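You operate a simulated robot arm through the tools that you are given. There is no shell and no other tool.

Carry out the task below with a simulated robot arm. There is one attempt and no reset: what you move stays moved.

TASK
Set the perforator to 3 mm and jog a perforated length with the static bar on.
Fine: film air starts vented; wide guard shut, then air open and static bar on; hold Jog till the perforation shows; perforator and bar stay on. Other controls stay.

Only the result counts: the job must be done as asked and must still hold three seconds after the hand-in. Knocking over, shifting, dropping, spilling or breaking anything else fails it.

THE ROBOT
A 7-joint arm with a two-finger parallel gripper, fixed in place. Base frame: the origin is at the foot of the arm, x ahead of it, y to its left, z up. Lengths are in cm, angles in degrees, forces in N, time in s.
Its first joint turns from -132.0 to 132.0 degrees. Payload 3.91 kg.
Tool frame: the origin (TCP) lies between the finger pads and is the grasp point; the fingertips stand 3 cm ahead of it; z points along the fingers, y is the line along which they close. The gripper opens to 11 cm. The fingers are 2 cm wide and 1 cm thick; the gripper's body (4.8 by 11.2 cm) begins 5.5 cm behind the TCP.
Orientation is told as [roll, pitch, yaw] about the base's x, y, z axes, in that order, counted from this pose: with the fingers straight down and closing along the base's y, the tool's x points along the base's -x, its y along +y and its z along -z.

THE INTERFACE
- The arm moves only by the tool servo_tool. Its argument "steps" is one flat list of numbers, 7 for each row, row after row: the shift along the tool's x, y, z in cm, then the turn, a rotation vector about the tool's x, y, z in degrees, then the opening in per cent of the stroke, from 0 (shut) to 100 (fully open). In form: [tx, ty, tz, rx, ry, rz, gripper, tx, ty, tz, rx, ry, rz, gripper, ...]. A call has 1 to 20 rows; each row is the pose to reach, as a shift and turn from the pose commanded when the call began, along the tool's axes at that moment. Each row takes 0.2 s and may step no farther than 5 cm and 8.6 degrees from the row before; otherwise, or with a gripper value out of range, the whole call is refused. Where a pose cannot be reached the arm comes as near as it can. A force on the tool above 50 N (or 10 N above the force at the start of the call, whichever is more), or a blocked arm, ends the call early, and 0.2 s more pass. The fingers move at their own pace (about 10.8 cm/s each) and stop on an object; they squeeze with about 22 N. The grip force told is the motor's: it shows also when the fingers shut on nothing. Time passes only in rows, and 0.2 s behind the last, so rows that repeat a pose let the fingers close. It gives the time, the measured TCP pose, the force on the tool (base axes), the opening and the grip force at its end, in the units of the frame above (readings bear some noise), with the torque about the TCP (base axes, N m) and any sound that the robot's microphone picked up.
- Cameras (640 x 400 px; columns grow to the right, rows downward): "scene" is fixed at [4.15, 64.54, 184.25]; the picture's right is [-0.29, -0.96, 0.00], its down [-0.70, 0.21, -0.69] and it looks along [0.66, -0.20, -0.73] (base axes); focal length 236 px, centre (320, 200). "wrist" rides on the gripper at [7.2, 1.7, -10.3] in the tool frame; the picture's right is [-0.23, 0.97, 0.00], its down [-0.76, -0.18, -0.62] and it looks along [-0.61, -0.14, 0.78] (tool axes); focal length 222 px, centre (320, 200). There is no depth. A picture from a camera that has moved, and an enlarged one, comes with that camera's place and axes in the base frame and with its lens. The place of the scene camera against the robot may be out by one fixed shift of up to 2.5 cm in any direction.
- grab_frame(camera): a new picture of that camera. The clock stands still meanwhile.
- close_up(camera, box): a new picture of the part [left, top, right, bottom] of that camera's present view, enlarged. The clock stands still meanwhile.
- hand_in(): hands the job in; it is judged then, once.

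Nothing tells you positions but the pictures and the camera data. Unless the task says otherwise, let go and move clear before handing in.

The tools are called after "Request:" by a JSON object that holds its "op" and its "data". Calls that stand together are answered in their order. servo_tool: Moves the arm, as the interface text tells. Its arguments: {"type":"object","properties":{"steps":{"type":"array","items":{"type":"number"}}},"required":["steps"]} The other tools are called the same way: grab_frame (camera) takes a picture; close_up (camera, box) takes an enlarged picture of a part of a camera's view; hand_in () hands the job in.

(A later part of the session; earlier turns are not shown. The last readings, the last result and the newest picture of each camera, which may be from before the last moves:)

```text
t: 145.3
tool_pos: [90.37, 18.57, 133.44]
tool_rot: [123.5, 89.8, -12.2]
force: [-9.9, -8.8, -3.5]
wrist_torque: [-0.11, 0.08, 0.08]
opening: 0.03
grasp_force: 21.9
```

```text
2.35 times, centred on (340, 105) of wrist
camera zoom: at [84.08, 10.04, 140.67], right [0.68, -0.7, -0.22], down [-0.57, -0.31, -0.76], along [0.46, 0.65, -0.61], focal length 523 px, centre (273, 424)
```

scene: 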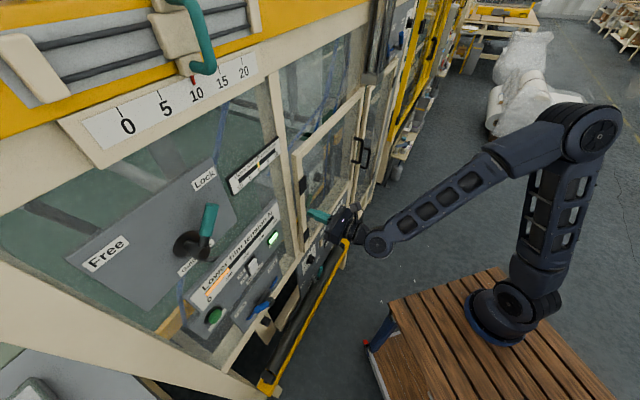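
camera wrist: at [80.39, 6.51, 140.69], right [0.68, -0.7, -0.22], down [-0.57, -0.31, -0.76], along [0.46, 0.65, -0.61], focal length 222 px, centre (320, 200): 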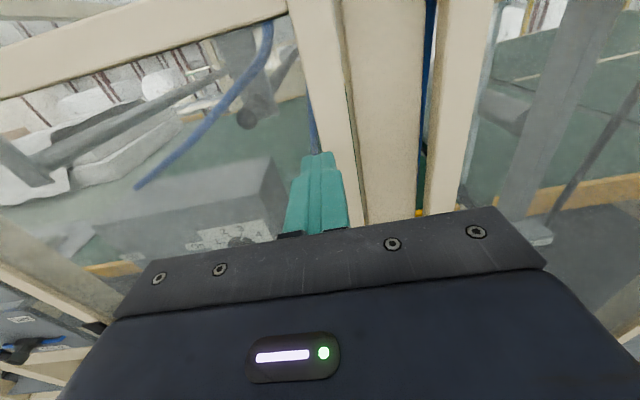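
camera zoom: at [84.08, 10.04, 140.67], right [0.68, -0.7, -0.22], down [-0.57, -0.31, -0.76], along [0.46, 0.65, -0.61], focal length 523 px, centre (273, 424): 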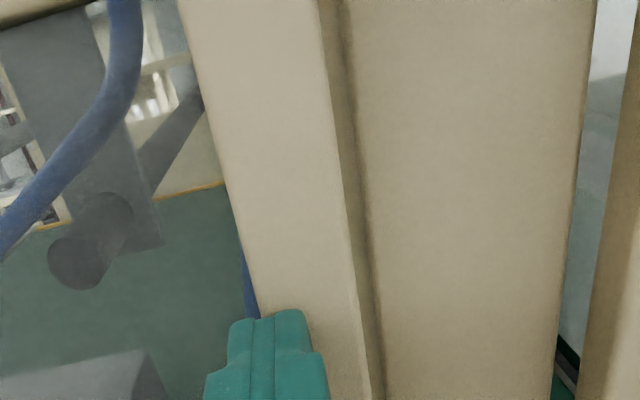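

Contact begins at the fully shut position, so the guard is closed. I'll give it one firm press to be certain, then back off.

Request:
{"op": "servo_tool", "data": {"steps": [0, 0, 0.15, 0, 0, 0, 0, 0, 0, 0.3, 0, 0, 0, 0, 0, 0, 0.5, 0, 0, 0, 0]}}

Request:
{"op": "grab_frame", "data": {"camera": "wrist"}}

```text
t: 145.8
tool_pos: [90.28, 18.42, 133.38]
tool_rot: [123.9, 89.8, -11.8]
force: [-23.1, -19.5, 2.0]
wrist_torque: [-0.01, 0.11, 0.23]
opening: 0.01
grasp_force: 21.6
stopped in row 2: the force on the tool passed its limit at 57 N (the readings are from after the stop); the commanded pose is now the measured one
```

```text
taken
camera wrist: at [84.09, 10.04, 140.67], right [0.68, -0.7, -0.22], down [-0.57, -0.31, -0.76], along [0.46, 0.65, -0.61], focal length 222 px, centre (320, 200)
```

wrist: 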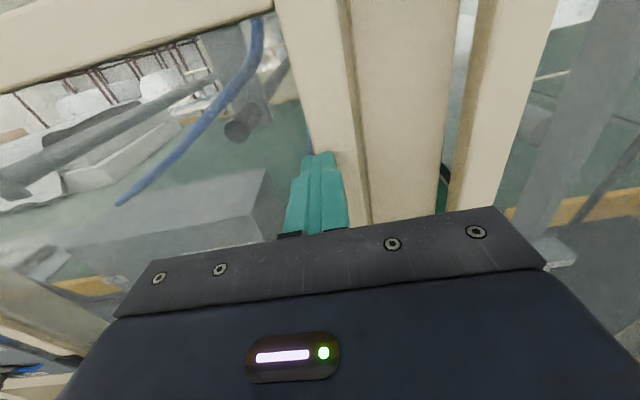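

The guard is definitely shut. I'll also look through the narrow guard, where the film may pass the pinch rollers.

Request:
{"op": "servo_tool", "data": {"steps": [0, 0, -3, 0, 0, 0, 0, 0, 0, -6, 0, 0, 0, 0, 0, 4, -7, 0, 0, 0, 0, 0, 8, -7, 0, 0, 0, 0, 0, 12, -7, 0, 0, 0, 0]}}

Request:
{"op": "grab_frame", "data": {"camera": "wrist"}}

Request:
{"op": "close_up", "data": {"camera": "wrist", "box": [300, 0, 640, 220]}}

Request:
{"op": "close_up", "data": {"camera": "wrist", "box": [0, 0, 300, 220]}}

```text
t: 147.0
tool_pos: [93.89, 5.38, 133.36]
tool_rot: [104.0, 89.7, -31.8]
force: [-0.5, -0.2, -0.3]
wrist_torque: [-0.05, 0.02, -0.07]
opening: 0.01
grasp_force: 21.8
```

```text
taken
camera wrist: at [87.62, -3.23, 140.62], right [0.68, -0.7, -0.22], down [-0.57, -0.31, -0.76], along [0.46, 0.65, -0.61], focal length 222 px, centre (320, 200)
```

wrist: 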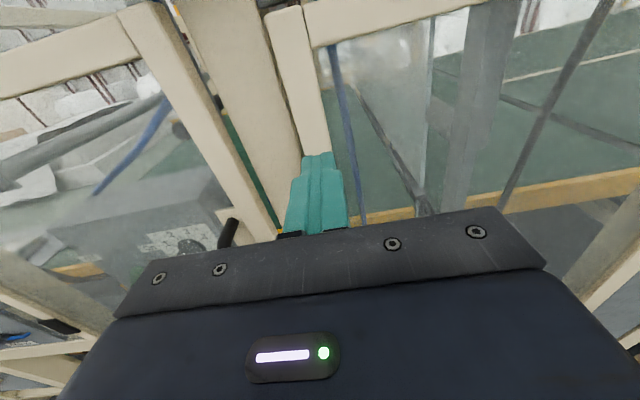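

```text
1.82 times, centred on (470, 110) of wrist
camera zoom: at [87.62, -3.23, 140.62], right [0.68, -0.7, -0.22], down [-0.57, -0.31, -0.76], along [0.46, 0.65, -0.61], focal length 404 px, centre (47, 364)
```

zoom: 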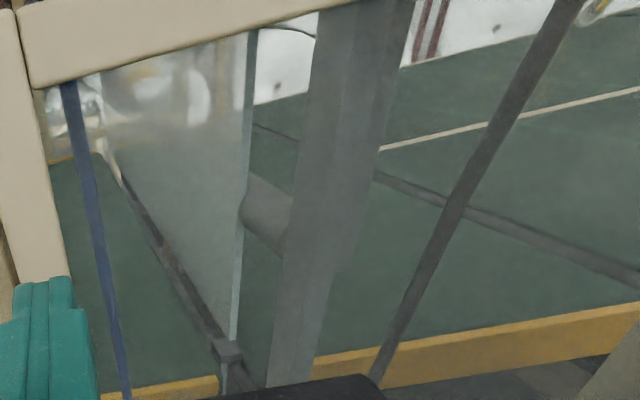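

```text
1.82 times, centred on (150, 110) of wrist
camera zoom: at [87.62, -3.23, 140.62], right [0.68, -0.7, -0.22], down [-0.57, -0.31, -0.76], along [0.46, 0.65, -0.61], focal length 404 px, centre (629, 364)
```

zoom: 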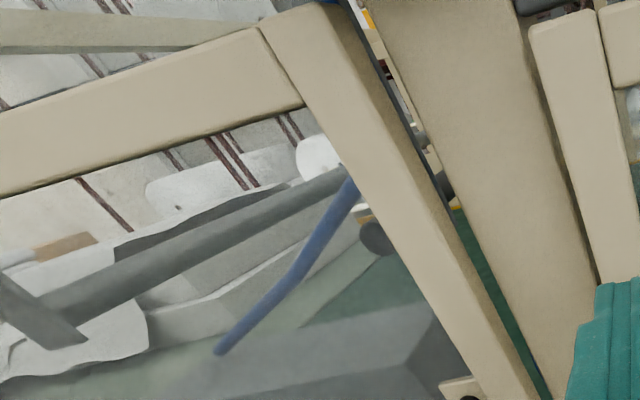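

This translucent sheet, standing in a slot across the conveyor, is probably the film curtain. I'll zoom in on it.

Request:
{"op": "close_up", "data": {"camera": "wrist", "box": [340, 20, 440, 110]}}

Request:
{"op": "close_up", "data": {"camera": "wrist", "box": [340, 100, 450, 215]}}

```text
4.44 times, centred on (390, 65) of wrist
camera zoom: at [87.62, -3.23, 140.62], right [0.68, -0.7, -0.22], down [-0.57, -0.31, -0.76], along [0.46, 0.65, -0.61], focal length 987 px, centre (9, 800)
```

zoom: 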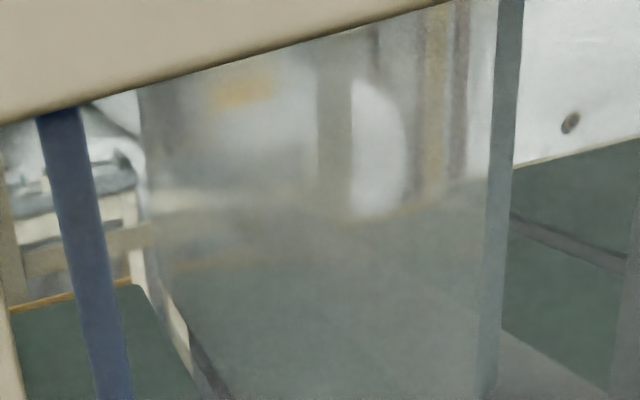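

```text
3.48 times, centred on (395, 158) of wrist
camera zoom: at [87.62, -3.23, 140.62], right [0.68, -0.7, -0.22], down [-0.57, -0.31, -0.76], along [0.46, 0.65, -0.61], focal length 773 px, centre (59, 348)
```

zoom: 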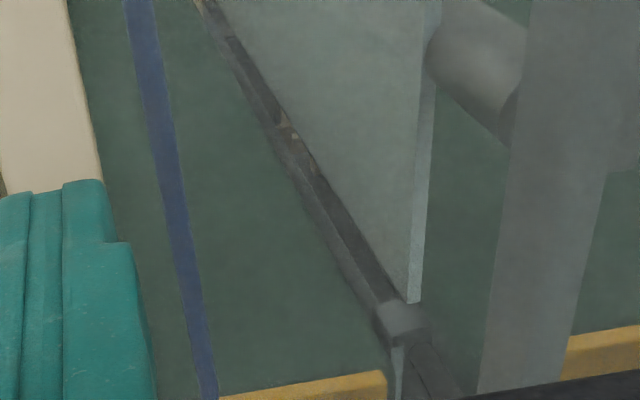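

Request:
{"op": "close_up", "data": {"camera": "wrist", "box": [490, 30, 640, 120]}}

Request:
{"op": "close_up", "data": {"camera": "scene", "box": [275, 35, 355, 85]}}

Request:
{"op": "close_up", "data": {"camera": "wrist", "box": [60, 60, 240, 200]}}

```text
4.27 times, centred on (565, 75) of wrist
camera zoom: at [87.62, -3.23, 140.62], right [0.68, -0.7, -0.22], down [-0.57, -0.31, -0.76], along [0.46, 0.65, -0.61], focal length 948 px, centre (-725, 733)
```

zoom: 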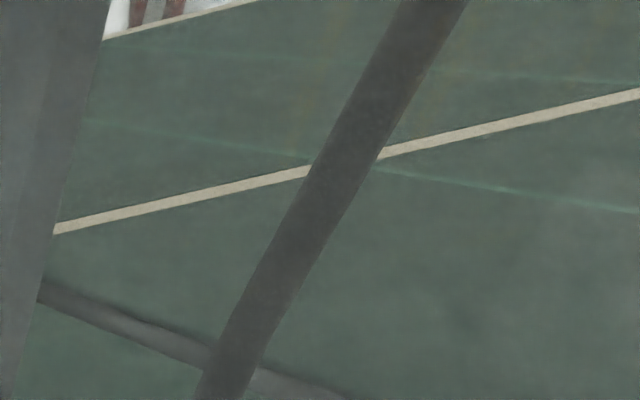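

```text
8.00 times, centred on (315, 60) of scene
camera zoom: at [4.15, 64.54, 184.25], right [-0.29, -0.96, 0.0], down [-0.7, 0.21, -0.69], along [0.66, -0.2, -0.73], focal length 1884 px, centre (360, 1320)
```

zoom: 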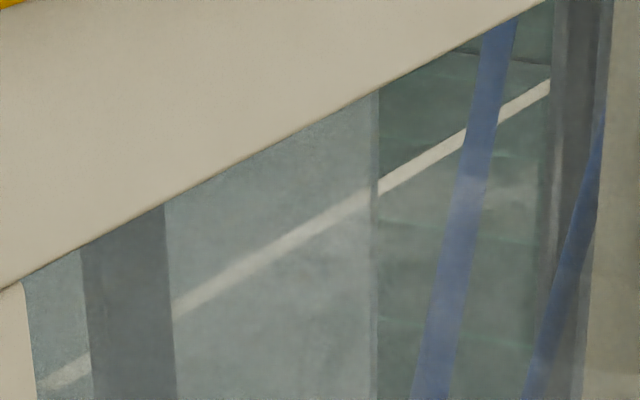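

```text
2.86 times, centred on (150, 130) of wrist
camera zoom: at [87.62, -3.23, 140.62], right [0.68, -0.7, -0.22], down [-0.57, -0.31, -0.76], along [0.46, 0.65, -0.61], focal length 635 px, centre (806, 400)
```

zoom: 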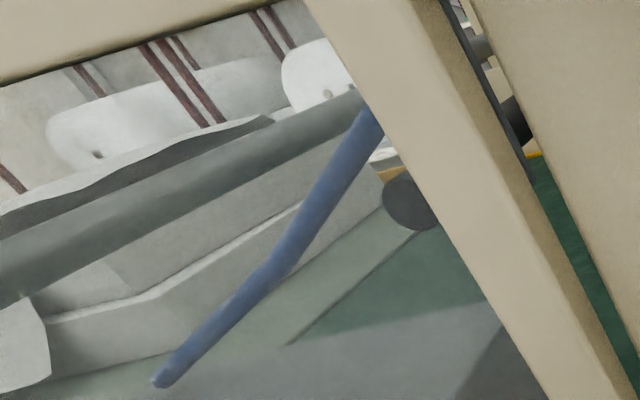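

No perforation is visible on the curtain yet. I'll go back and hold Jog continuously for much longer while watching the curtain from the scene camera.

Request:
{"op": "servo_tool", "data": {"steps": [0, -4.5, 0.3, 0, 0, 0, 0, 0, -9, 0.6, 0, 0, 0, 0, 0, -13.5, 1, 0, 0, 0, 0, -0.5, -18, 1.4, 0, 0, 0, 0, -1, -22.5, 1.8, 0, 0, 0, 0, -1.5, -27, 2, 0, 0, 0, 0, -2, -31.5, 2.2, 0, 0, 0, 0, -2.5, -36, 2.3, 0, 0, 0, 0, -3, -40.5, 2.4, 0, 0, 0, 0, -3.5, -45, 2.5, 0, 0, 0, 0, -4, -49.5, 2.5, 0, 0, 0, 0, -4.5, -54, 2.5, 0, 0, 0, 0, -5, -58.5, 2.5, 0, 0, 0, 0, -5.5, -63, 2.5, 0, 0, 0, 0, -6, -67.5, 2.5, 0, 0, 0, 0]}}

```text
t: 150.2
tool_pos: [48.61, 55.1, 127.14]
tool_rot: [106.3, 89.9, -29.6]
force: [1.4, -0.2, 0.3]
wrist_torque: [-0.01, -0.02, 0.08]
opening: 0.02
grasp_force: 21.8
```

Request:
{"op": "servo_tool", "data": {"steps": [-0.5, -4.5, -1, 0, 0, 0, 0, -1, -9, -2, 0, 0, 0, 0, -1.7, -13.5, -2.5, 0, 0, 0, 0, -2.5, -18, -2.5, 0, 0, 0, 0, -3.5, -22.5, -2.5, 0, 0, 0, 0, -4.5, -27, -2.5, 0, 0, 0, 0, -5.4, -31, -2.5, 0, 0, 0, 0, -5.9, -33.4, -2.3, 0, 0, 0, 0]}}

Request:
{"op": "grab_frame", "data": {"camera": "wrist"}}

```text
t: 152.0
tool_pos: [23.62, 77.4, 121.23]
tool_rot: [106.2, 89.8, -29.5]
force: [0.0, -0.2, 0.1]
wrist_torque: [0.03, 0.0, 0.05]
opening: 0.0
grasp_force: 21.8
```

```text
taken
camera wrist: at [17.39, 69.13, 128.42], right [0.68, -0.7, -0.22], down [-0.57, -0.31, -0.76], along [0.46, 0.65, -0.61], focal length 222 px, centre (320, 200)
```

wrist: 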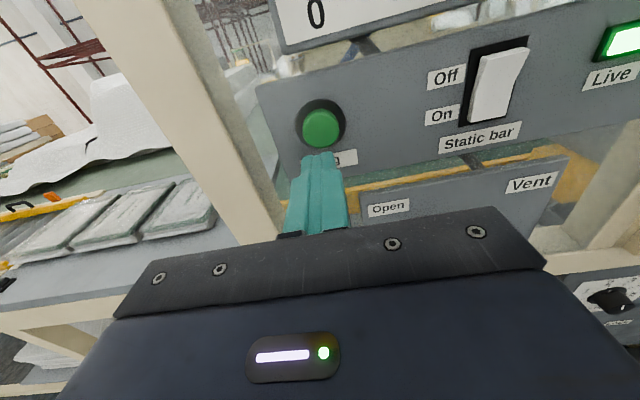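

Request:
{"op": "servo_tool", "data": {"steps": [0, 0, 3, 0, 0, 0, 0, 0, 0, 5.5, 0, 0, 0, 0, 0, 0, 6.2, 0, 0, 0, 0, 0, 0, 6.6, 0, 0, 0, 0, 0, 0, 6.9, 0, 0, 0, 0, 0, 0, 7.1, 0, 0, 0, 0]}}

Request:
{"op": "close_up", "data": {"camera": "wrist", "box": [240, 80, 400, 210]}}

```text
t: 153.4
tool_pos: [28.49, 82.49, 121.17]
tool_rot: [89.8, 89.9, -45.8]
force: [-13.4, -25.6, -7.1]
wrist_torque: [-0.2, 0.2, -0.29]
opening: 0.01
grasp_force: 21.9
heard: click
```

```text
3.08 times, centred on (320, 145) of wrist
camera zoom: at [22.29, 73.99, 128.43], right [0.68, -0.7, -0.22], down [-0.57, -0.31, -0.76], along [0.46, 0.65, -0.61], focal length 684 px, centre (320, 369)
```

zoom: 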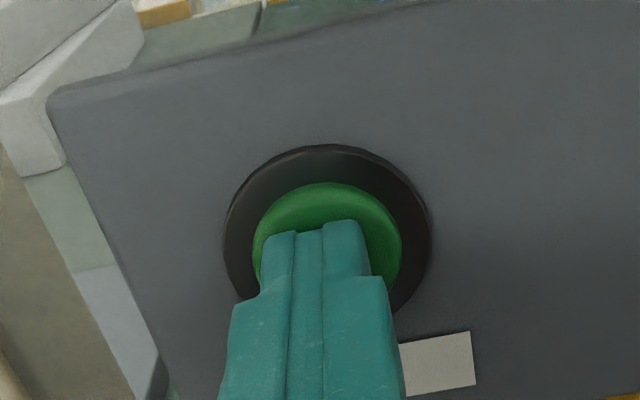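

Pressed again. I'll hold for a long stretch, checking the curtain region after each part.

Request:
{"op": "servo_tool", "data": {"steps": [0, 0, 0.05, 0, 0, 0, 0, 0, 0, 0.05, 0, 0, 0, 0, 0, 0, 0.05, 0, 0, 0, 0, 0, 0, 0.05, 0, 0, 0, 0, 0, 0, 0.05, 0, 0, 0, 0, 0, 0, 0.05, 0, 0, 0, 0, 0, 0, 0.05, 0, 0, 0, 0, 0, 0, 0.05, 0, 0, 0, 0, 0, 0, 0.05, 0, 0, 0, 0, 0, 0, 0.05, 0, 0, 0, 0, 0, 0, 0.05, 0, 0, 0, 0, 0, 0, 0.05, 0, 0, 0, 0, 0, 0, 0.05, 0, 0, 0, 0, 0, 0, 0.05, 0, 0, 0, 0, 0, 0, 0.05, 0, 0, 0, 0, 0, 0, 0.05, 0, 0, 0, 0, 0, 0, 0.05, 0, 0, 0, 0, 0, 0, 0.05, 0, 0, 0, 0, 0, 0, 0.05, 0, 0, 0, 0, 0, 0, 0.05, 0, 0, 0, 0]}}

Request:
{"op": "close_up", "data": {"camera": "scene", "box": [270, 40, 370, 140]}}

Request:
{"op": "grab_frame", "data": {"camera": "scene"}}

Request:
{"op": "grab_frame", "data": {"camera": "wrist"}}

```text
t: 157.6
tool_pos: [28.39, 82.51, 121.24]
tool_rot: [113.7, 89.8, -22.1]
force: [-23.8, -20.0, -7.8]
wrist_torque: [-0.21, 0.22, 0.05]
opening: 0.0
grasp_force: 22.0
```

```text
4.00 times, centred on (320, 90) of scene
camera zoom: at [4.15, 64.54, 184.25], right [-0.29, -0.96, 0.0], down [-0.7, 0.21, -0.69], along [0.66, -0.2, -0.73], focal length 942 px, centre (320, 640)
```

zoom: 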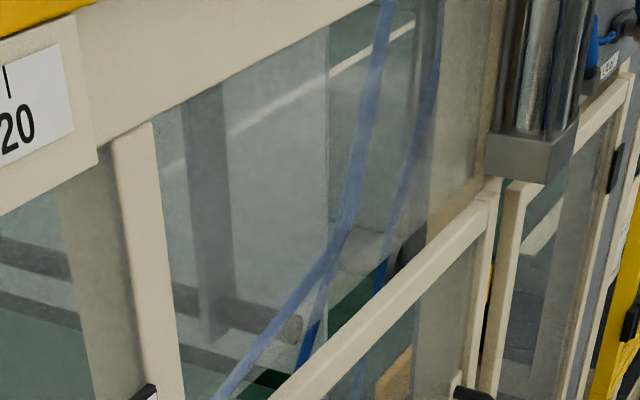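

```text
taken
```

scene: 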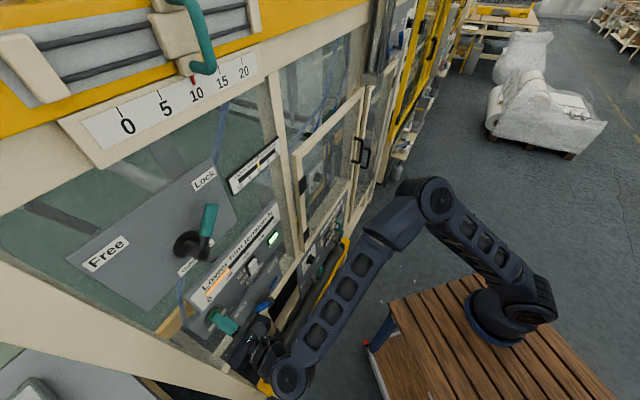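

```text
taken
camera wrist: at [22.32, 74.05, 128.47], right [0.68, -0.7, -0.22], down [-0.57, -0.31, -0.76], along [0.46, 0.65, -0.61], focal length 222 px, centre (320, 200)
```

wrist: 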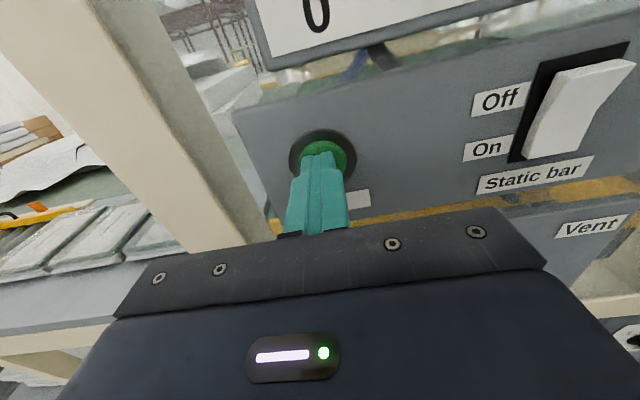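

Request:
{"op": "servo_tool", "data": {"steps": [0, 0, 0, 0, 0, 0, 0, 0, 0, 0, 0, 0, 0, 0, 0, 0, 0, 0, 0, 0, 0, 0, 0, 0, 0, 0, 0, 0, 0, 0, 0, 0, 0, 0, 0, 0, 0, 0, 0, 0, 0, 0, 0, 0, 0, 0, 0, 0, 0, 0, 0, 0, 0, 0, 0, 0, 0, 0, 0, 0, 0, 0, 0, 0, 0, 0, 0, 0, 0, 0, 0, 0, 0, 0, 0, 0, 0, 0, 0, 0, 0, 0, 0, 0, 0, 0, 0, 0, 0, 0, 0, 0, 0, 0, 0, 0, 0, 0, 0, 0, 0, 0, 0, 0, 0, 0, 0, 0, 0, 0, 0, 0, 0, 0, 0, 0, 0, 0, 0, 0, 0, 0, 0, 0, 0, 0, 0, 0, 0, 0, 0, 0, 0, 0, 0, 0, 0, 0, 0, 0]}}

Request:
{"op": "servo_tool", "data": {"steps": [0, 0, 0, 0, 0, 0, 0, 0, 0, 0, 0, 0, 0, 0, 0, 0, 0, 0, 0, 0, 0, 0, 0, 0, 0, 0, 0, 0, 0, 0, 0, 0, 0, 0, 0, 0, 0, 0, 0, 0, 0, 0, 0, 0, 0, 0, 0, 0, 0, 0, 0, 0, 0, 0, 0, 0, 0, 0, 0, 0, 0, 0, 0, 0, 0, 0, 0, 0, 0, 0, 0, 0, 0, 0, 0, 0, 0, 0, 0, 0, 0, 0, 0, 0, 0, 0, 0, 0, 0, 0, 0, 0, 0, 0, 0, 0, 0, 0, 0, 0, 0, 0, 0, 0, 0, 0, 0, 0, 0, 0, 0, 0, 0, 0, 0, 0, 0, 0, 0, 0, 0, 0, 0, 0, 0, 0, 0, 0, 0, 0, 0, 0, 0, 0, 0, 0, 0, 0, 0, 0]}}

Request:
{"op": "close_up", "data": {"camera": "scene", "box": [270, 40, 370, 140]}}

Request:
{"op": "grab_frame", "data": {"camera": "scene"}}

Request:
{"op": "grab_frame", "data": {"camera": "wrist"}}

```text
t: 161.8
tool_pos: [28.58, 82.39, 121.26]
tool_rot: [116.6, 89.8, -19.1]
force: [-22.3, -19.6, 0.3]
wrist_torque: [-0.1, 0.11, -0.02]
opening: 0.02
grasp_force: 22.2
```

```text
t: 166.0
tool_pos: [28.45, 82.42, 121.11]
tool_rot: [115.7, 89.8, -20.0]
force: [-20.8, -22.7, 1.1]
wrist_torque: [-0.1, -0.01, -0.07]
opening: 0.0
grasp_force: 21.9
```

```text
4.00 times, centred on (320, 90) of scene
camera zoom: at [4.15, 64.54, 184.25], right [-0.29, -0.96, 0.0], down [-0.7, 0.21, -0.69], along [0.66, -0.2, -0.73], focal length 942 px, centre (320, 640)
```

zoom: 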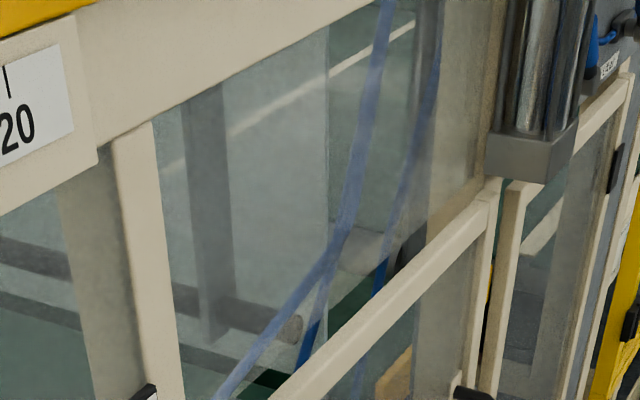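

```text
taken
```

scene: 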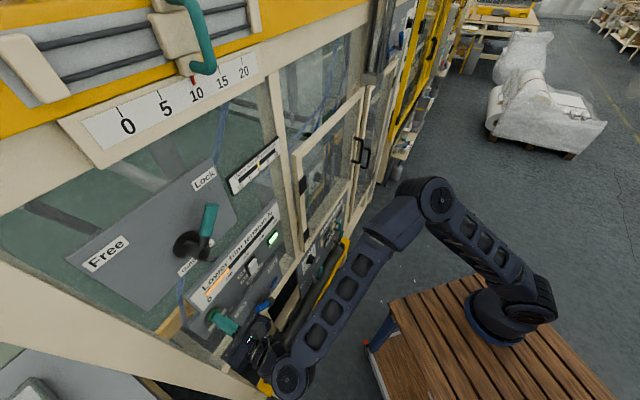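

```text
taken
camera wrist: at [22.31, 74.02, 128.48], right [0.68, -0.7, -0.22], down [-0.57, -0.31, -0.76], along [0.46, 0.65, -0.61], focal length 222 px, centre (320, 200)
```

wrist: 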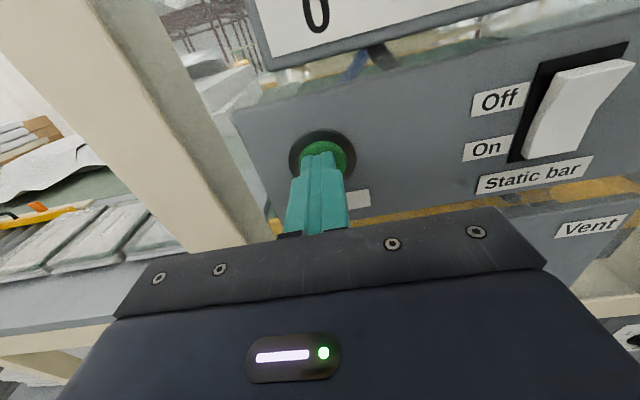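

Nothing changes here. The film may travel along the conveyor past the perforator, so I'll release and look closely at the conveyor just left of the box through the guard window.

Request:
{"op": "servo_tool", "data": {"steps": [0, 0, -2, 0, 0, 0, 0, 0, 0, -5, 0, 0, 0, 0, 0, 1, -7.5, 0, 0, 0, 0, 0.5, 5.5, -7.5, 0, 0, 0, 0, 1, 10, -7.2, 0, 0, 0, 0, 1.5, 14.5, -7, 0, 0, 0, 0, 2, 19, -6.8, 0, 0, 0, 0, 2.5, 23.5, -6.6, 0, 0, 0, 0, 3, 28, -6.4, 0, 0, 0, 0, 4, 32.3, -6.2, 0, 0, 0, 0, 5, 36.6, -6, 0, 0, 0, 0, 6, 41, -6, 0, 0, 0, 0, 7, 45.3, -6, 0, 0, 0, 0, 8, 49.6, -6, 0, 0, 0, 0]}}

Request:
{"op": "grab_frame", "data": {"camera": "wrist"}}

Request:
{"op": "close_up", "data": {"camera": "wrist", "box": [80, 0, 400, 200]}}

```text
t: 169.0
tool_pos: [58.89, 42.66, 129.33]
tool_rot: [87.4, 89.7, -48.2]
force: [0.4, -0.8, 0.6]
wrist_torque: [0.0, 0.01, 0.01]
opening: 0.01
grasp_force: 22.1
```

```text
taken
camera wrist: at [52.66, 34.33, 136.53], right [0.68, -0.7, -0.22], down [-0.57, -0.31, -0.76], along [0.46, 0.65, -0.61], focal length 222 px, centre (320, 200)
```

wrist: 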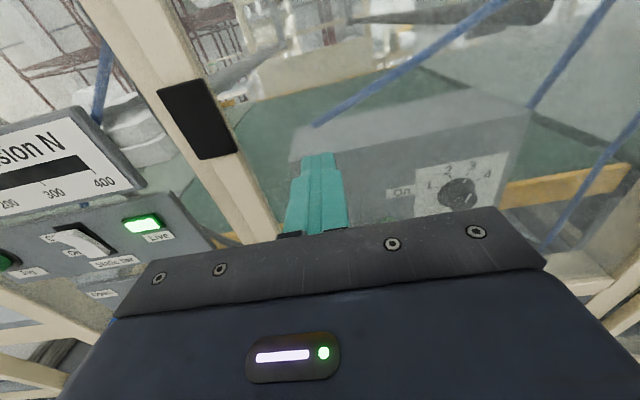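

```text
2.00 times, centred on (240, 100) of wrist
camera zoom: at [52.66, 34.33, 136.53], right [0.68, -0.7, -0.22], down [-0.57, -0.31, -0.76], along [0.46, 0.65, -0.61], focal length 444 px, centre (480, 400)
```

zoom: 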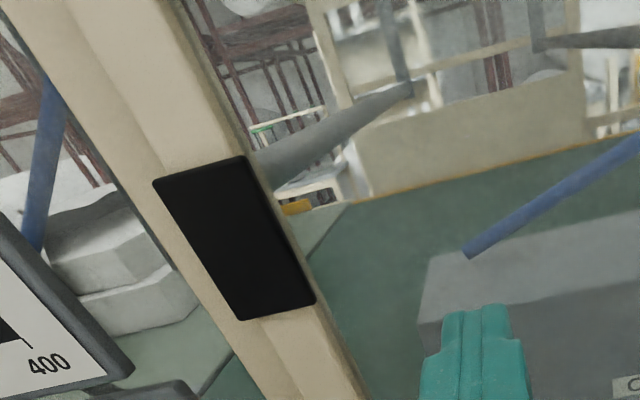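

Request:
{"op": "servo_tool", "data": {"steps": [0, 0, 0.3, 0, -7, 0, 0, 0, 0, 0.6, 0, -14, 0, 0, 0, 0, 1, 0, -21, 0, 0, 0, 0, 1.4, 0, -28, 0, 0]}}

Request:
{"op": "grab_frame", "data": {"camera": "wrist"}}

Request:
{"op": "close_up", "data": {"camera": "wrist", "box": [160, 20, 480, 220]}}

```text
t: 170.0
tool_pos: [59.9, 43.57, 129.29]
tool_rot: [0.9, 64.0, -135.1]
force: [-0.3, -0.1, -0.2]
wrist_torque: [0.01, -0.03, 0.02]
opening: 0.0
grasp_force: 21.8
```

```text
taken
camera wrist: at [56.66, 38.17, 140.33], right [0.61, -0.77, -0.2], down [-0.76, -0.5, -0.41], along [0.22, 0.4, -0.89], focal length 222 px, centre (320, 200)
```

wrist: 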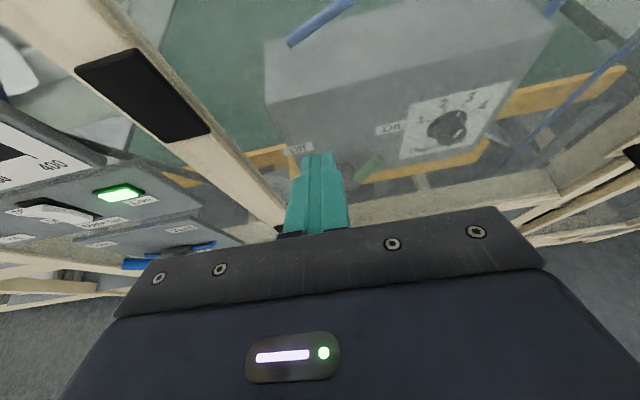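

```text
2.00 times, centred on (320, 120) of wrist
camera zoom: at [56.66, 38.17, 140.33], right [0.61, -0.77, -0.2], down [-0.76, -0.5, -0.41], along [0.22, 0.4, -0.89], focal length 444 px, centre (320, 360)
```

zoom: 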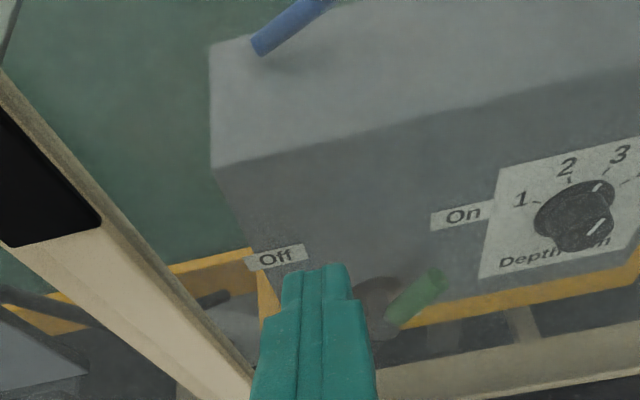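

Request:
{"op": "servo_tool", "data": {"steps": [0, 4, 0, 0, 0, 0, 0, 0, 8, 0, 0, 0, 0, 0]}}

Request:
{"op": "close_up", "data": {"camera": "wrist", "box": [120, 80, 320, 240]}}

Request:
{"op": "close_up", "data": {"camera": "wrist", "box": [300, 60, 640, 230]}}

```text
t: 170.8
tool_pos: [49.42, 51.35, 129.32]
tool_rot: [0.4, 62.0, -118.0]
force: [-0.4, 0.8, 0.2]
wrist_torque: [-0.03, -0.05, -0.02]
opening: 0.01
grasp_force: 22.0
stopped in row 2: the arm was blocked; the commanded pose is now the measured one
```

```text
2.50 times, centred on (220, 160) of wrist
camera zoom: at [48.15, 45.55, 140.55], right [0.81, -0.56, -0.2], down [-0.59, -0.72, -0.38], along [0.07, 0.42, -0.9], focal length 555 px, centre (570, 300)
```

zoom: 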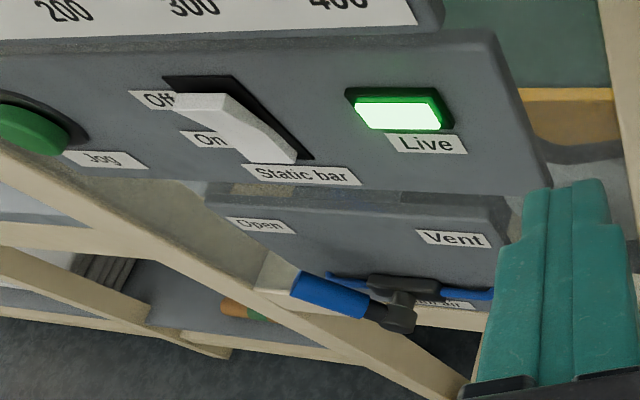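

```text
1.88 times, centred on (470, 145) of wrist
camera zoom: at [48.15, 45.55, 140.55], right [0.81, -0.56, -0.2], down [-0.59, -0.72, -0.38], along [0.07, 0.42, -0.9], focal length 418 px, centre (38, 304)
```

zoom: 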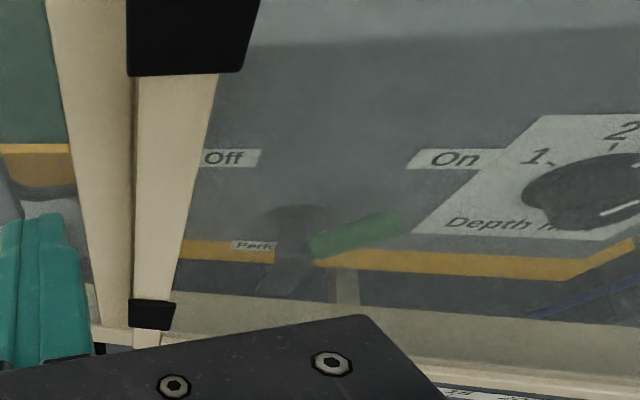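

The arm flipped posture again near a wrist singularity. I'll check that nothing was touched.

Request:
{"op": "grab_frame", "data": {"camera": "scene"}}

Request:
{"op": "grab_frame", "data": {"camera": "wrist"}}

```text
taken
```

scene: 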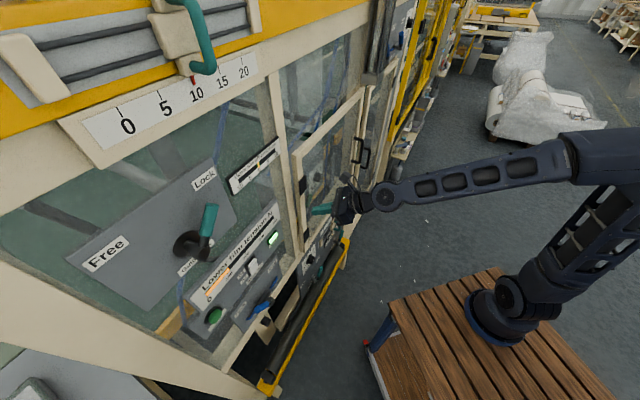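

```text
taken
camera wrist: at [48.15, 45.55, 140.55], right [0.81, -0.56, -0.2], down [-0.59, -0.72, -0.38], along [0.07, 0.42, -0.9], focal length 222 px, centre (320, 200)
```

wrist: 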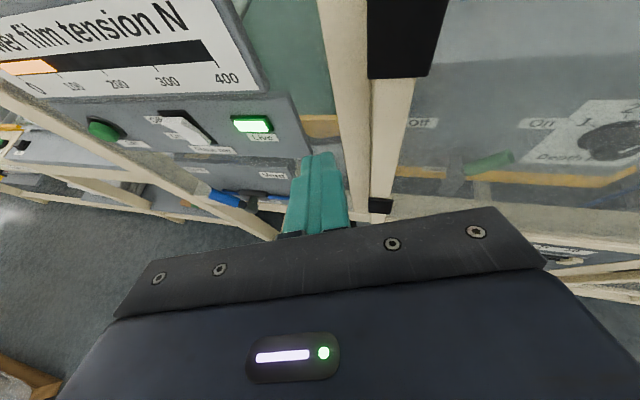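

Nothing was touched. I'll rotate to the level posture, which has been reliable, and from now on avoid tilted poses in this area.

Request:
{"op": "servo_tool", "data": {"steps": [-0.5, 0, -0.5, -3.4, 5.6, 0.9, 0, -1, 0, -1, -6.8, 11.2, 1.7, 0, -1, 0, -1, -10.2, 16.8, 2.6, 0, -1, 0, -1, -13.6, 22.4, 3.4, 0, -1, 0, -1, -17, 28, 4.3, 0]}}

Request:
{"op": "grab_frame", "data": {"camera": "wrist"}}

```text
t: 172.0
tool_pos: [48.66, 50.25, 128.99]
tool_rot: [164.4, 89.7, 28.7]
force: [-1.2, 0.8, -0.8]
wrist_torque: [-0.01, -0.03, -0.03]
opening: 0.02
grasp_force: 22.1
```

```text
taken
camera wrist: at [42.49, 41.72, 136.08], right [0.68, -0.7, -0.23], down [-0.57, -0.31, -0.76], along [0.46, 0.65, -0.6], focal length 222 px, centre (320, 200)
```

wrist: 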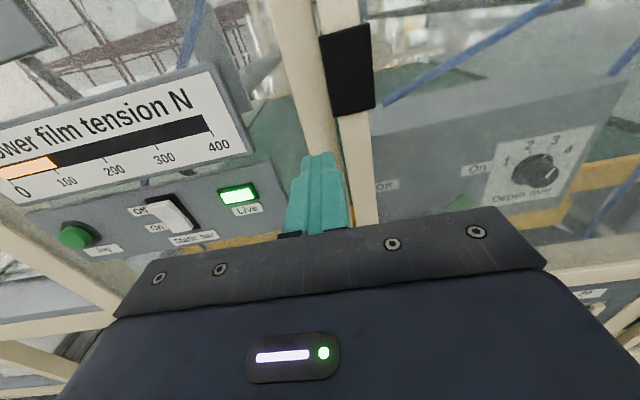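

Request:
{"op": "close_up", "data": {"camera": "wrist", "box": [180, 0, 340, 160]}}

Request:
{"op": "close_up", "data": {"camera": "wrist", "box": [340, 0, 640, 240]}}

Request:
{"op": "close_up", "data": {"camera": "wrist", "box": [200, 180, 380, 260]}}

```text
2.50 times, centred on (260, 80) of wrist
camera zoom: at [42.49, 41.72, 136.08], right [0.68, -0.7, -0.23], down [-0.57, -0.31, -0.76], along [0.46, 0.65, -0.6], focal length 555 px, centre (470, 500)
```

zoom: 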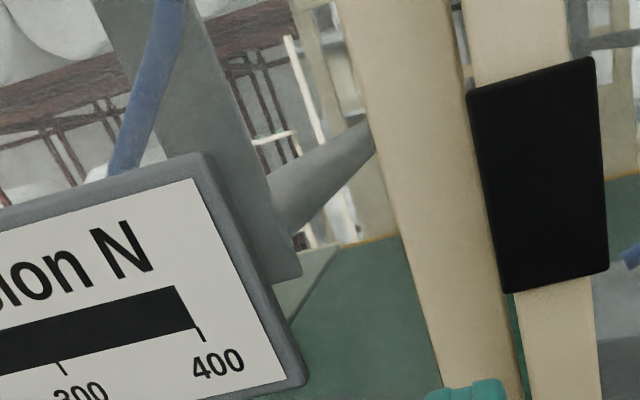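

```text
1.67 times, centred on (490, 120) of wrist
camera zoom: at [42.49, 41.72, 136.08], right [0.68, -0.7, -0.23], down [-0.57, -0.31, -0.76], along [0.46, 0.65, -0.6], focal length 370 px, centre (37, 333)
```

zoom: 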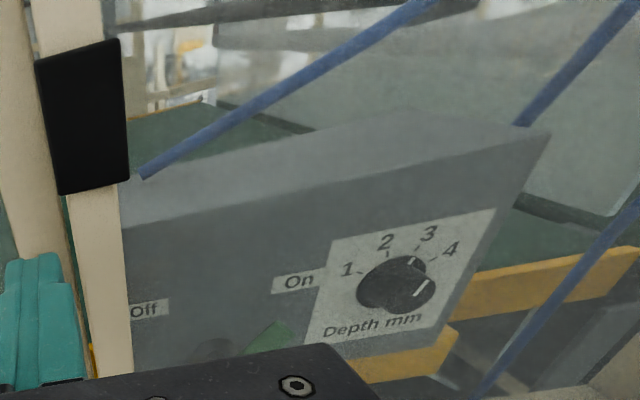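

```text
3.56 times, centred on (290, 220) of wrist
camera zoom: at [42.49, 41.72, 136.08], right [0.68, -0.7, -0.23], down [-0.57, -0.31, -0.76], along [0.46, 0.65, -0.6], focal length 790 px, centre (427, 129)
```

zoom: 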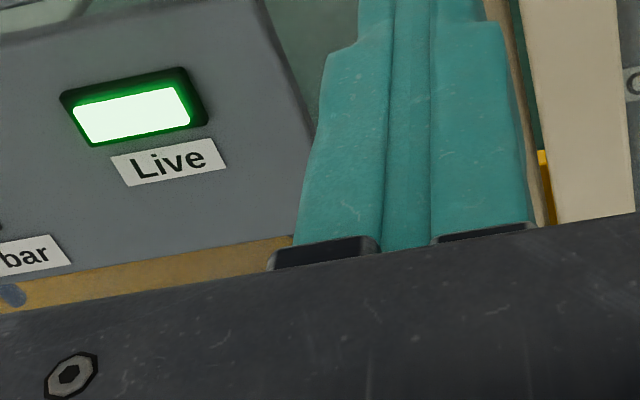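

From this angle I can see the broad side of the translucent film curtain behind the box. I'll zoom in on it.

Request:
{"op": "close_up", "data": {"camera": "wrist", "box": [400, 0, 640, 140]}}

Request:
{"op": "close_up", "data": {"camera": "wrist", "box": [520, 0, 640, 130]}}

```text
2.67 times, centred on (520, 70) of wrist
camera zoom: at [42.49, 41.72, 136.08], right [0.68, -0.7, -0.23], down [-0.57, -0.31, -0.76], along [0.46, 0.65, -0.6], focal length 592 px, centre (-213, 547)
```

zoom: 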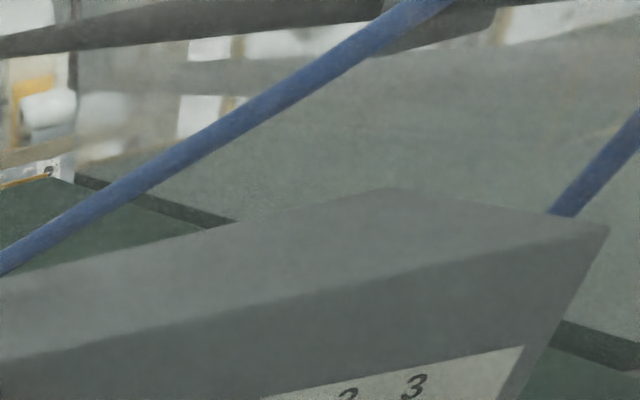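

```text
3.08 times, centred on (580, 65) of wrist
camera zoom: at [42.49, 41.72, 136.08], right [0.68, -0.7, -0.23], down [-0.57, -0.31, -0.76], along [0.46, 0.65, -0.6], focal length 684 px, centre (-480, 615)
```

zoom: 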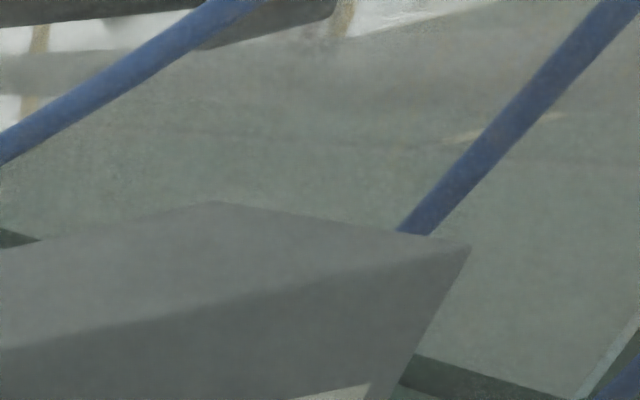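

The visible lower part of the curtain has no marks. I'll tilt up to see the curtain higher up.

Request:
{"op": "servo_tool", "data": {"steps": [0, 0, 0, 0, 6, 0, 0, 0, 0, 0, 0, 12, 0, 0, 0, 0, 0, 0, 18, 0, 0, 0, 0, 0, 0, 24, 0, 0]}}

Request:
{"op": "grab_frame", "data": {"camera": "wrist"}}

Request:
{"op": "close_up", "data": {"camera": "wrist", "box": [340, 0, 640, 190]}}

```text
t: 173.0
tool_pos: [48.8, 50.07, 129.01]
tool_rot: [179.8, 65.6, 44.1]
force: [0.2, 0.5, 0.1]
wrist_torque: [-0.02, 0.02, -0.03]
opening: 0.0
grasp_force: 22.3
```

```text
taken
camera wrist: at [41.08, 40.29, 131.28], right [0.75, -0.63, -0.21], down [-0.31, -0.05, -0.95], along [0.59, 0.77, -0.23], focal length 222 px, centre (320, 200)
```

wrist: 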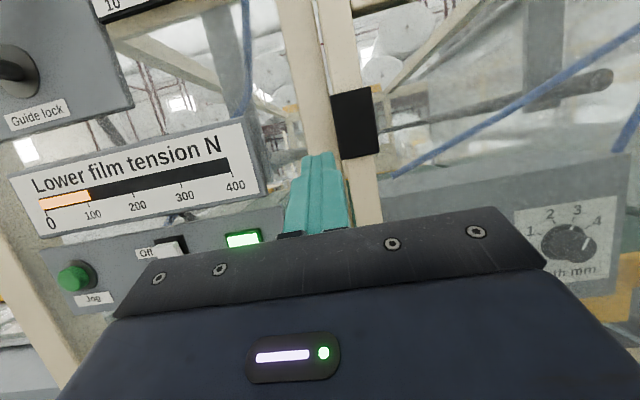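

```text
2.11 times, centred on (490, 95) of wrist
camera zoom: at [41.08, 40.29, 131.28], right [0.75, -0.63, -0.21], down [-0.31, -0.05, -0.95], along [0.59, 0.77, -0.23], focal length 468 px, centre (-38, 421)
```

zoom: 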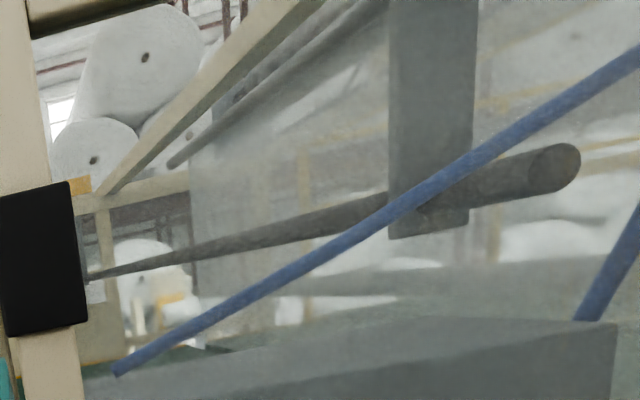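

Request:
{"op": "servo_tool", "data": {"steps": [0, 0, 0, -6, 0, -2.7, 0, 0, 0, 0, -12, 0, -5.4, 0, 0, 0, 0, -18.2, 0, -8.2, 0, 0, 0, 0, -24, 0, -10.8, 0]}}

Request:
{"op": "grab_frame", "data": {"camera": "wrist"}}

Request:
{"op": "close_up", "data": {"camera": "wrist", "box": [320, 0, 640, 200]}}

Request:
{"op": "close_up", "data": {"camera": "wrist", "box": [120, 0, 380, 170]}}

```text
t: 174.0
tool_pos: [48.8, 50.09, 128.87]
tool_rot: [179.7, 65.8, 17.5]
force: [-0.4, -0.2, -0.6]
wrist_torque: [-0.02, -0.01, 0.01]
opening: 0.02
grasp_force: 21.5
```

```text
taken
camera wrist: at [37.56, 44.71, 131.27], right [0.39, -0.9, -0.2], down [-0.3, 0.09, -0.95], along [0.87, 0.43, -0.23], focal length 222 px, centre (320, 200)
```

wrist: 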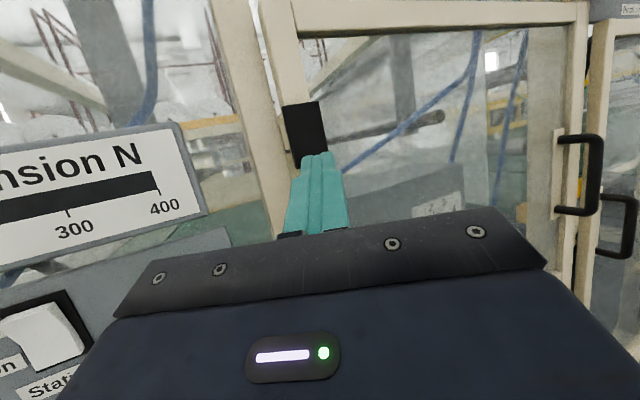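

```text
2.00 times, centred on (480, 100) of wrist
camera zoom: at [37.56, 44.71, 131.27], right [0.39, -0.9, -0.2], down [-0.3, 0.09, -0.95], along [0.87, 0.43, -0.23], focal length 444 px, centre (0, 400)
```

zoom: 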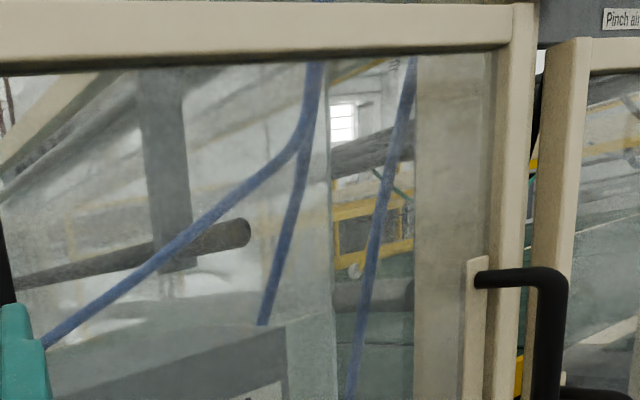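

```text
2.35 times, centred on (250, 85) of wrist
camera zoom: at [37.56, 44.71, 131.27], right [0.39, -0.9, -0.2], down [-0.3, 0.09, -0.95], along [0.87, 0.43, -0.23], focal length 523 px, centre (485, 471)
```

zoom: 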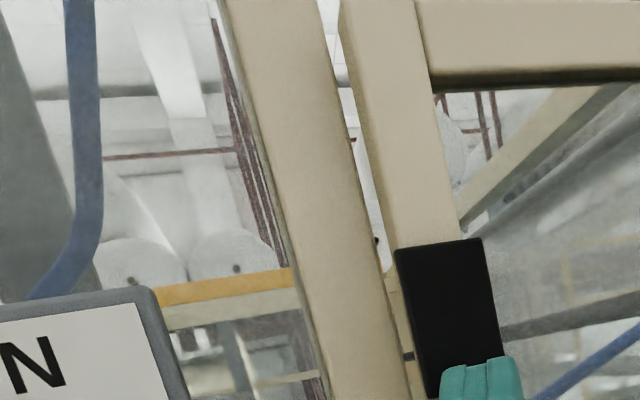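

The curtain itself shows no marks. Before jogging, at t=97.5, I had a view of the area right of the film air panel where the film roll sits, so I'll return to that exact pose for a before/after comparison.

Request:
{"op": "servo_tool", "data": {"steps": [0, 0, 0, 7, -4, 3, 0, 0, 0, 0, 14, -8, 6, 0, 0, 0, 0, 20, -14, 8, 0, 0, 0, 0, 24, -20, 9.5, 0, 0, 0, 0, 25.5, -24, 8, 0]}}

Request:
{"op": "grab_frame", "data": {"camera": "wrist"}}

```text
refused: row 3 steps farther than a row can; nothing moved
```

```text
taken
camera wrist: at [37.56, 44.71, 131.27], right [0.39, -0.9, -0.2], down [-0.3, 0.09, -0.95], along [0.87, 0.43, -0.23], focal length 222 px, centre (320, 200)
```

wrist: 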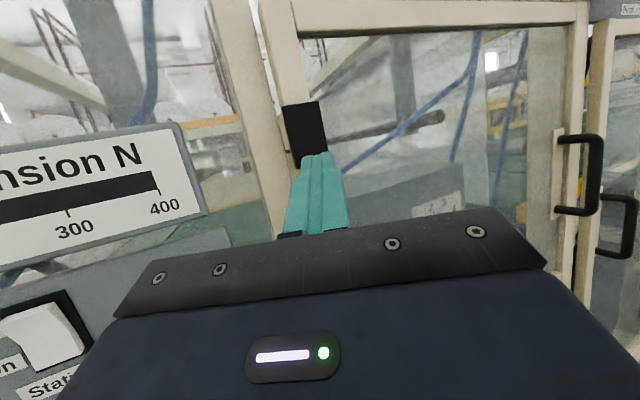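

Request:
{"op": "servo_tool", "data": {"steps": [0, 0, 0, 6, 0, 2.7, 0, 0, 0, 0, 12, 0, 5.4, 0, 0, 0, 0, 18, 0, 8.1, 0, 0, 0, 0, 24, 0, 10.8, 0]}}

Request:
{"op": "servo_tool", "data": {"steps": [0, 0, 0, 0, -6, 0, 0, 0, 0, 0, 0, -12, 0, 0, 0, 0, 0, 0, -18, 0, 0, 0, 0, 0, 0, -24, 0, 0]}}

```text
t: 175.0
tool_pos: [48.67, 50.18, 128.94]
tool_rot: [179.6, 65.7, 44.2]
force: [-0.3, -0.2, -0.3]
wrist_torque: [0.03, 0.04, -0.07]
opening: 0.0
grasp_force: 21.6
```

```text
t: 176.0
tool_pos: [48.66, 50.1, 128.86]
tool_rot: [148.0, 89.7, 12.5]
force: [-0.1, 0.0, 0.1]
wrist_torque: [0.02, -0.01, 0.03]
opening: 0.0
grasp_force: 21.9
```

Request:
{"op": "servo_tool", "data": {"steps": [-2, -4, -0.5, 0, 0, 0, 0, -4.3, -8, -1, 0, 0, 0, 0, -6.6, -12, -2, 0, 0, 0, 0, -9, -15.5, -3, 0, 0, 0, 0, -11.5, -18.8, -4.2, 0, 0, 0, 0, -14, -21.5, -5.4, 0, 0, 0, 0, -16.4, -23.5, -6.4, 0, 0, 0, 0]}}

Request:
{"op": "grab_frame", "data": {"camera": "wrist"}}

Request:
{"op": "close_up", "data": {"camera": "wrist", "box": [160, 0, 480, 200]}}

Request:
{"op": "close_up", "data": {"camera": "wrist", "box": [400, 40, 540, 220]}}

```text
t: 177.6
tool_pos: [27.92, 62.59, 112.43]
tool_rot: [158.2, 89.7, 22.5]
force: [0.1, -0.5, 0.5]
wrist_torque: [-0.02, 0.03, 0.01]
opening: 0.0
grasp_force: 21.6
```

```text
taken
camera wrist: at [21.68, 54.16, 119.6], right [0.68, -0.7, -0.23], down [-0.57, -0.31, -0.76], along [0.46, 0.65, -0.6], focal length 222 px, centre (320, 200)
```

wrist: 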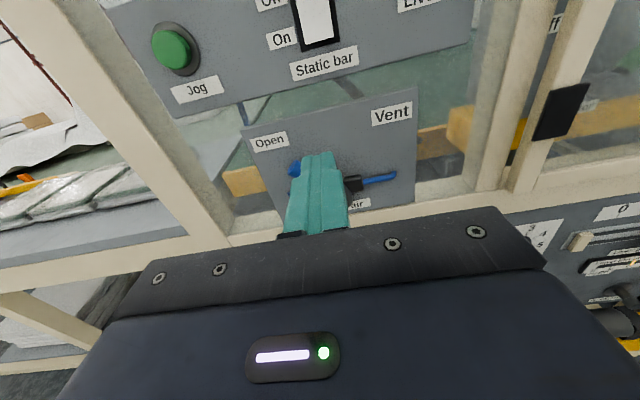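

```text
2.00 times, centred on (320, 100) of wrist
camera zoom: at [21.68, 54.16, 119.6], right [0.68, -0.7, -0.23], down [-0.57, -0.31, -0.76], along [0.46, 0.65, -0.6], focal length 444 px, centre (320, 400)
```

zoom: 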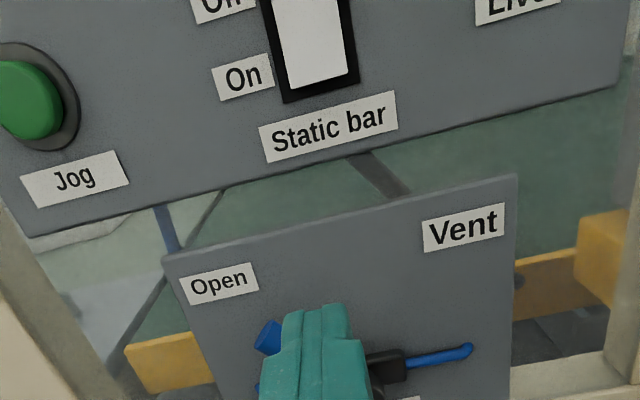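

```text
2.22 times, centred on (470, 130) of wrist
camera zoom: at [21.68, 54.16, 119.6], right [0.68, -0.7, -0.23], down [-0.57, -0.31, -0.76], along [0.46, 0.65, -0.6], focal length 494 px, centre (-13, 356)
```

zoom: 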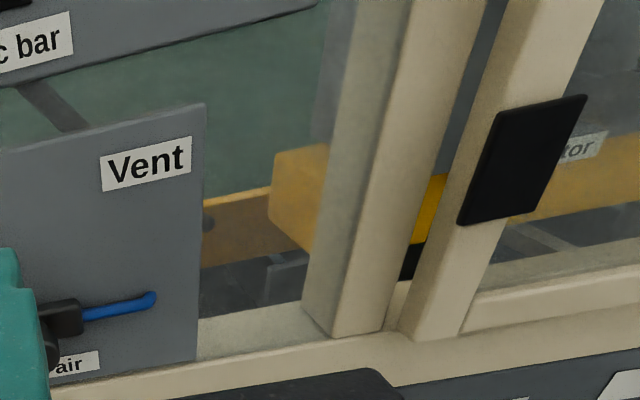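

Request:
{"op": "close_up", "data": {"camera": "scene", "box": [290, 130, 370, 190]}}

Request:
{"op": "close_up", "data": {"camera": "scene", "box": [290, 110, 370, 230]}}

Request:
{"op": "close_up", "data": {"camera": "scene", "box": [300, 170, 360, 230]}}

```text
6.67 times, centred on (330, 160) of scene
camera zoom: at [4.15, 64.54, 184.25], right [-0.29, -0.96, 0.0], down [-0.7, 0.21, -0.69], along [0.66, -0.2, -0.73], focal length 1570 px, centre (253, 467)
```

zoom: 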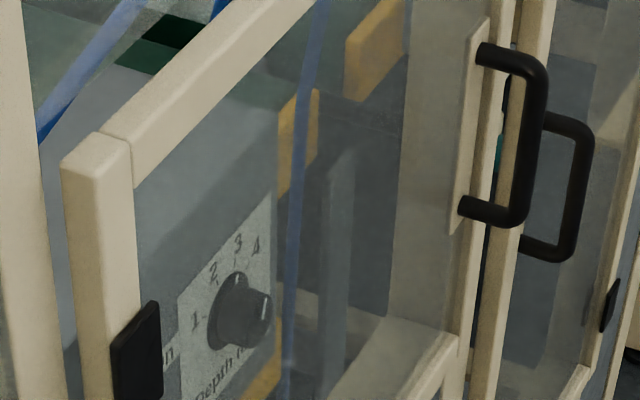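

```text
3.33 times, centred on (330, 170) of scene
camera zoom: at [4.15, 64.54, 184.25], right [-0.29, -0.96, 0.0], down [-0.7, 0.21, -0.69], along [0.66, -0.2, -0.73], focal length 785 px, centre (287, 300)
```

zoom: 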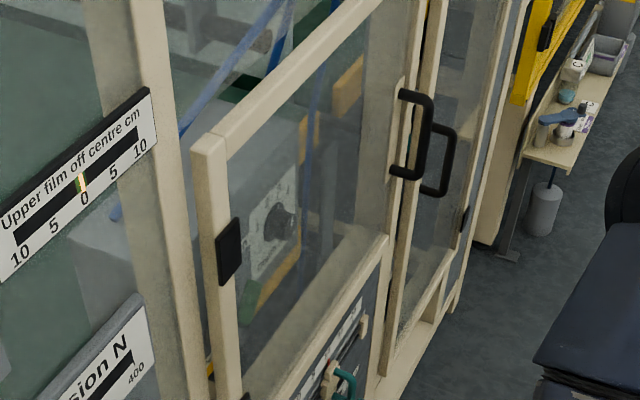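

```text
6.67 times, centred on (330, 200) of scene
camera zoom: at [4.15, 64.54, 184.25], right [-0.29, -0.96, 0.0], down [-0.7, 0.21, -0.69], along [0.66, -0.2, -0.73], focal length 1570 px, centre (253, 200)
```

zoom: 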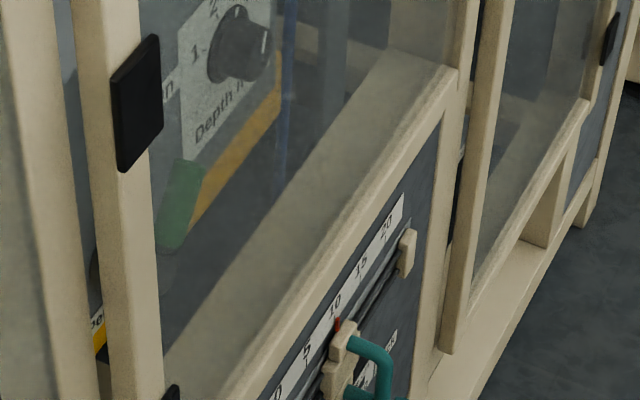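

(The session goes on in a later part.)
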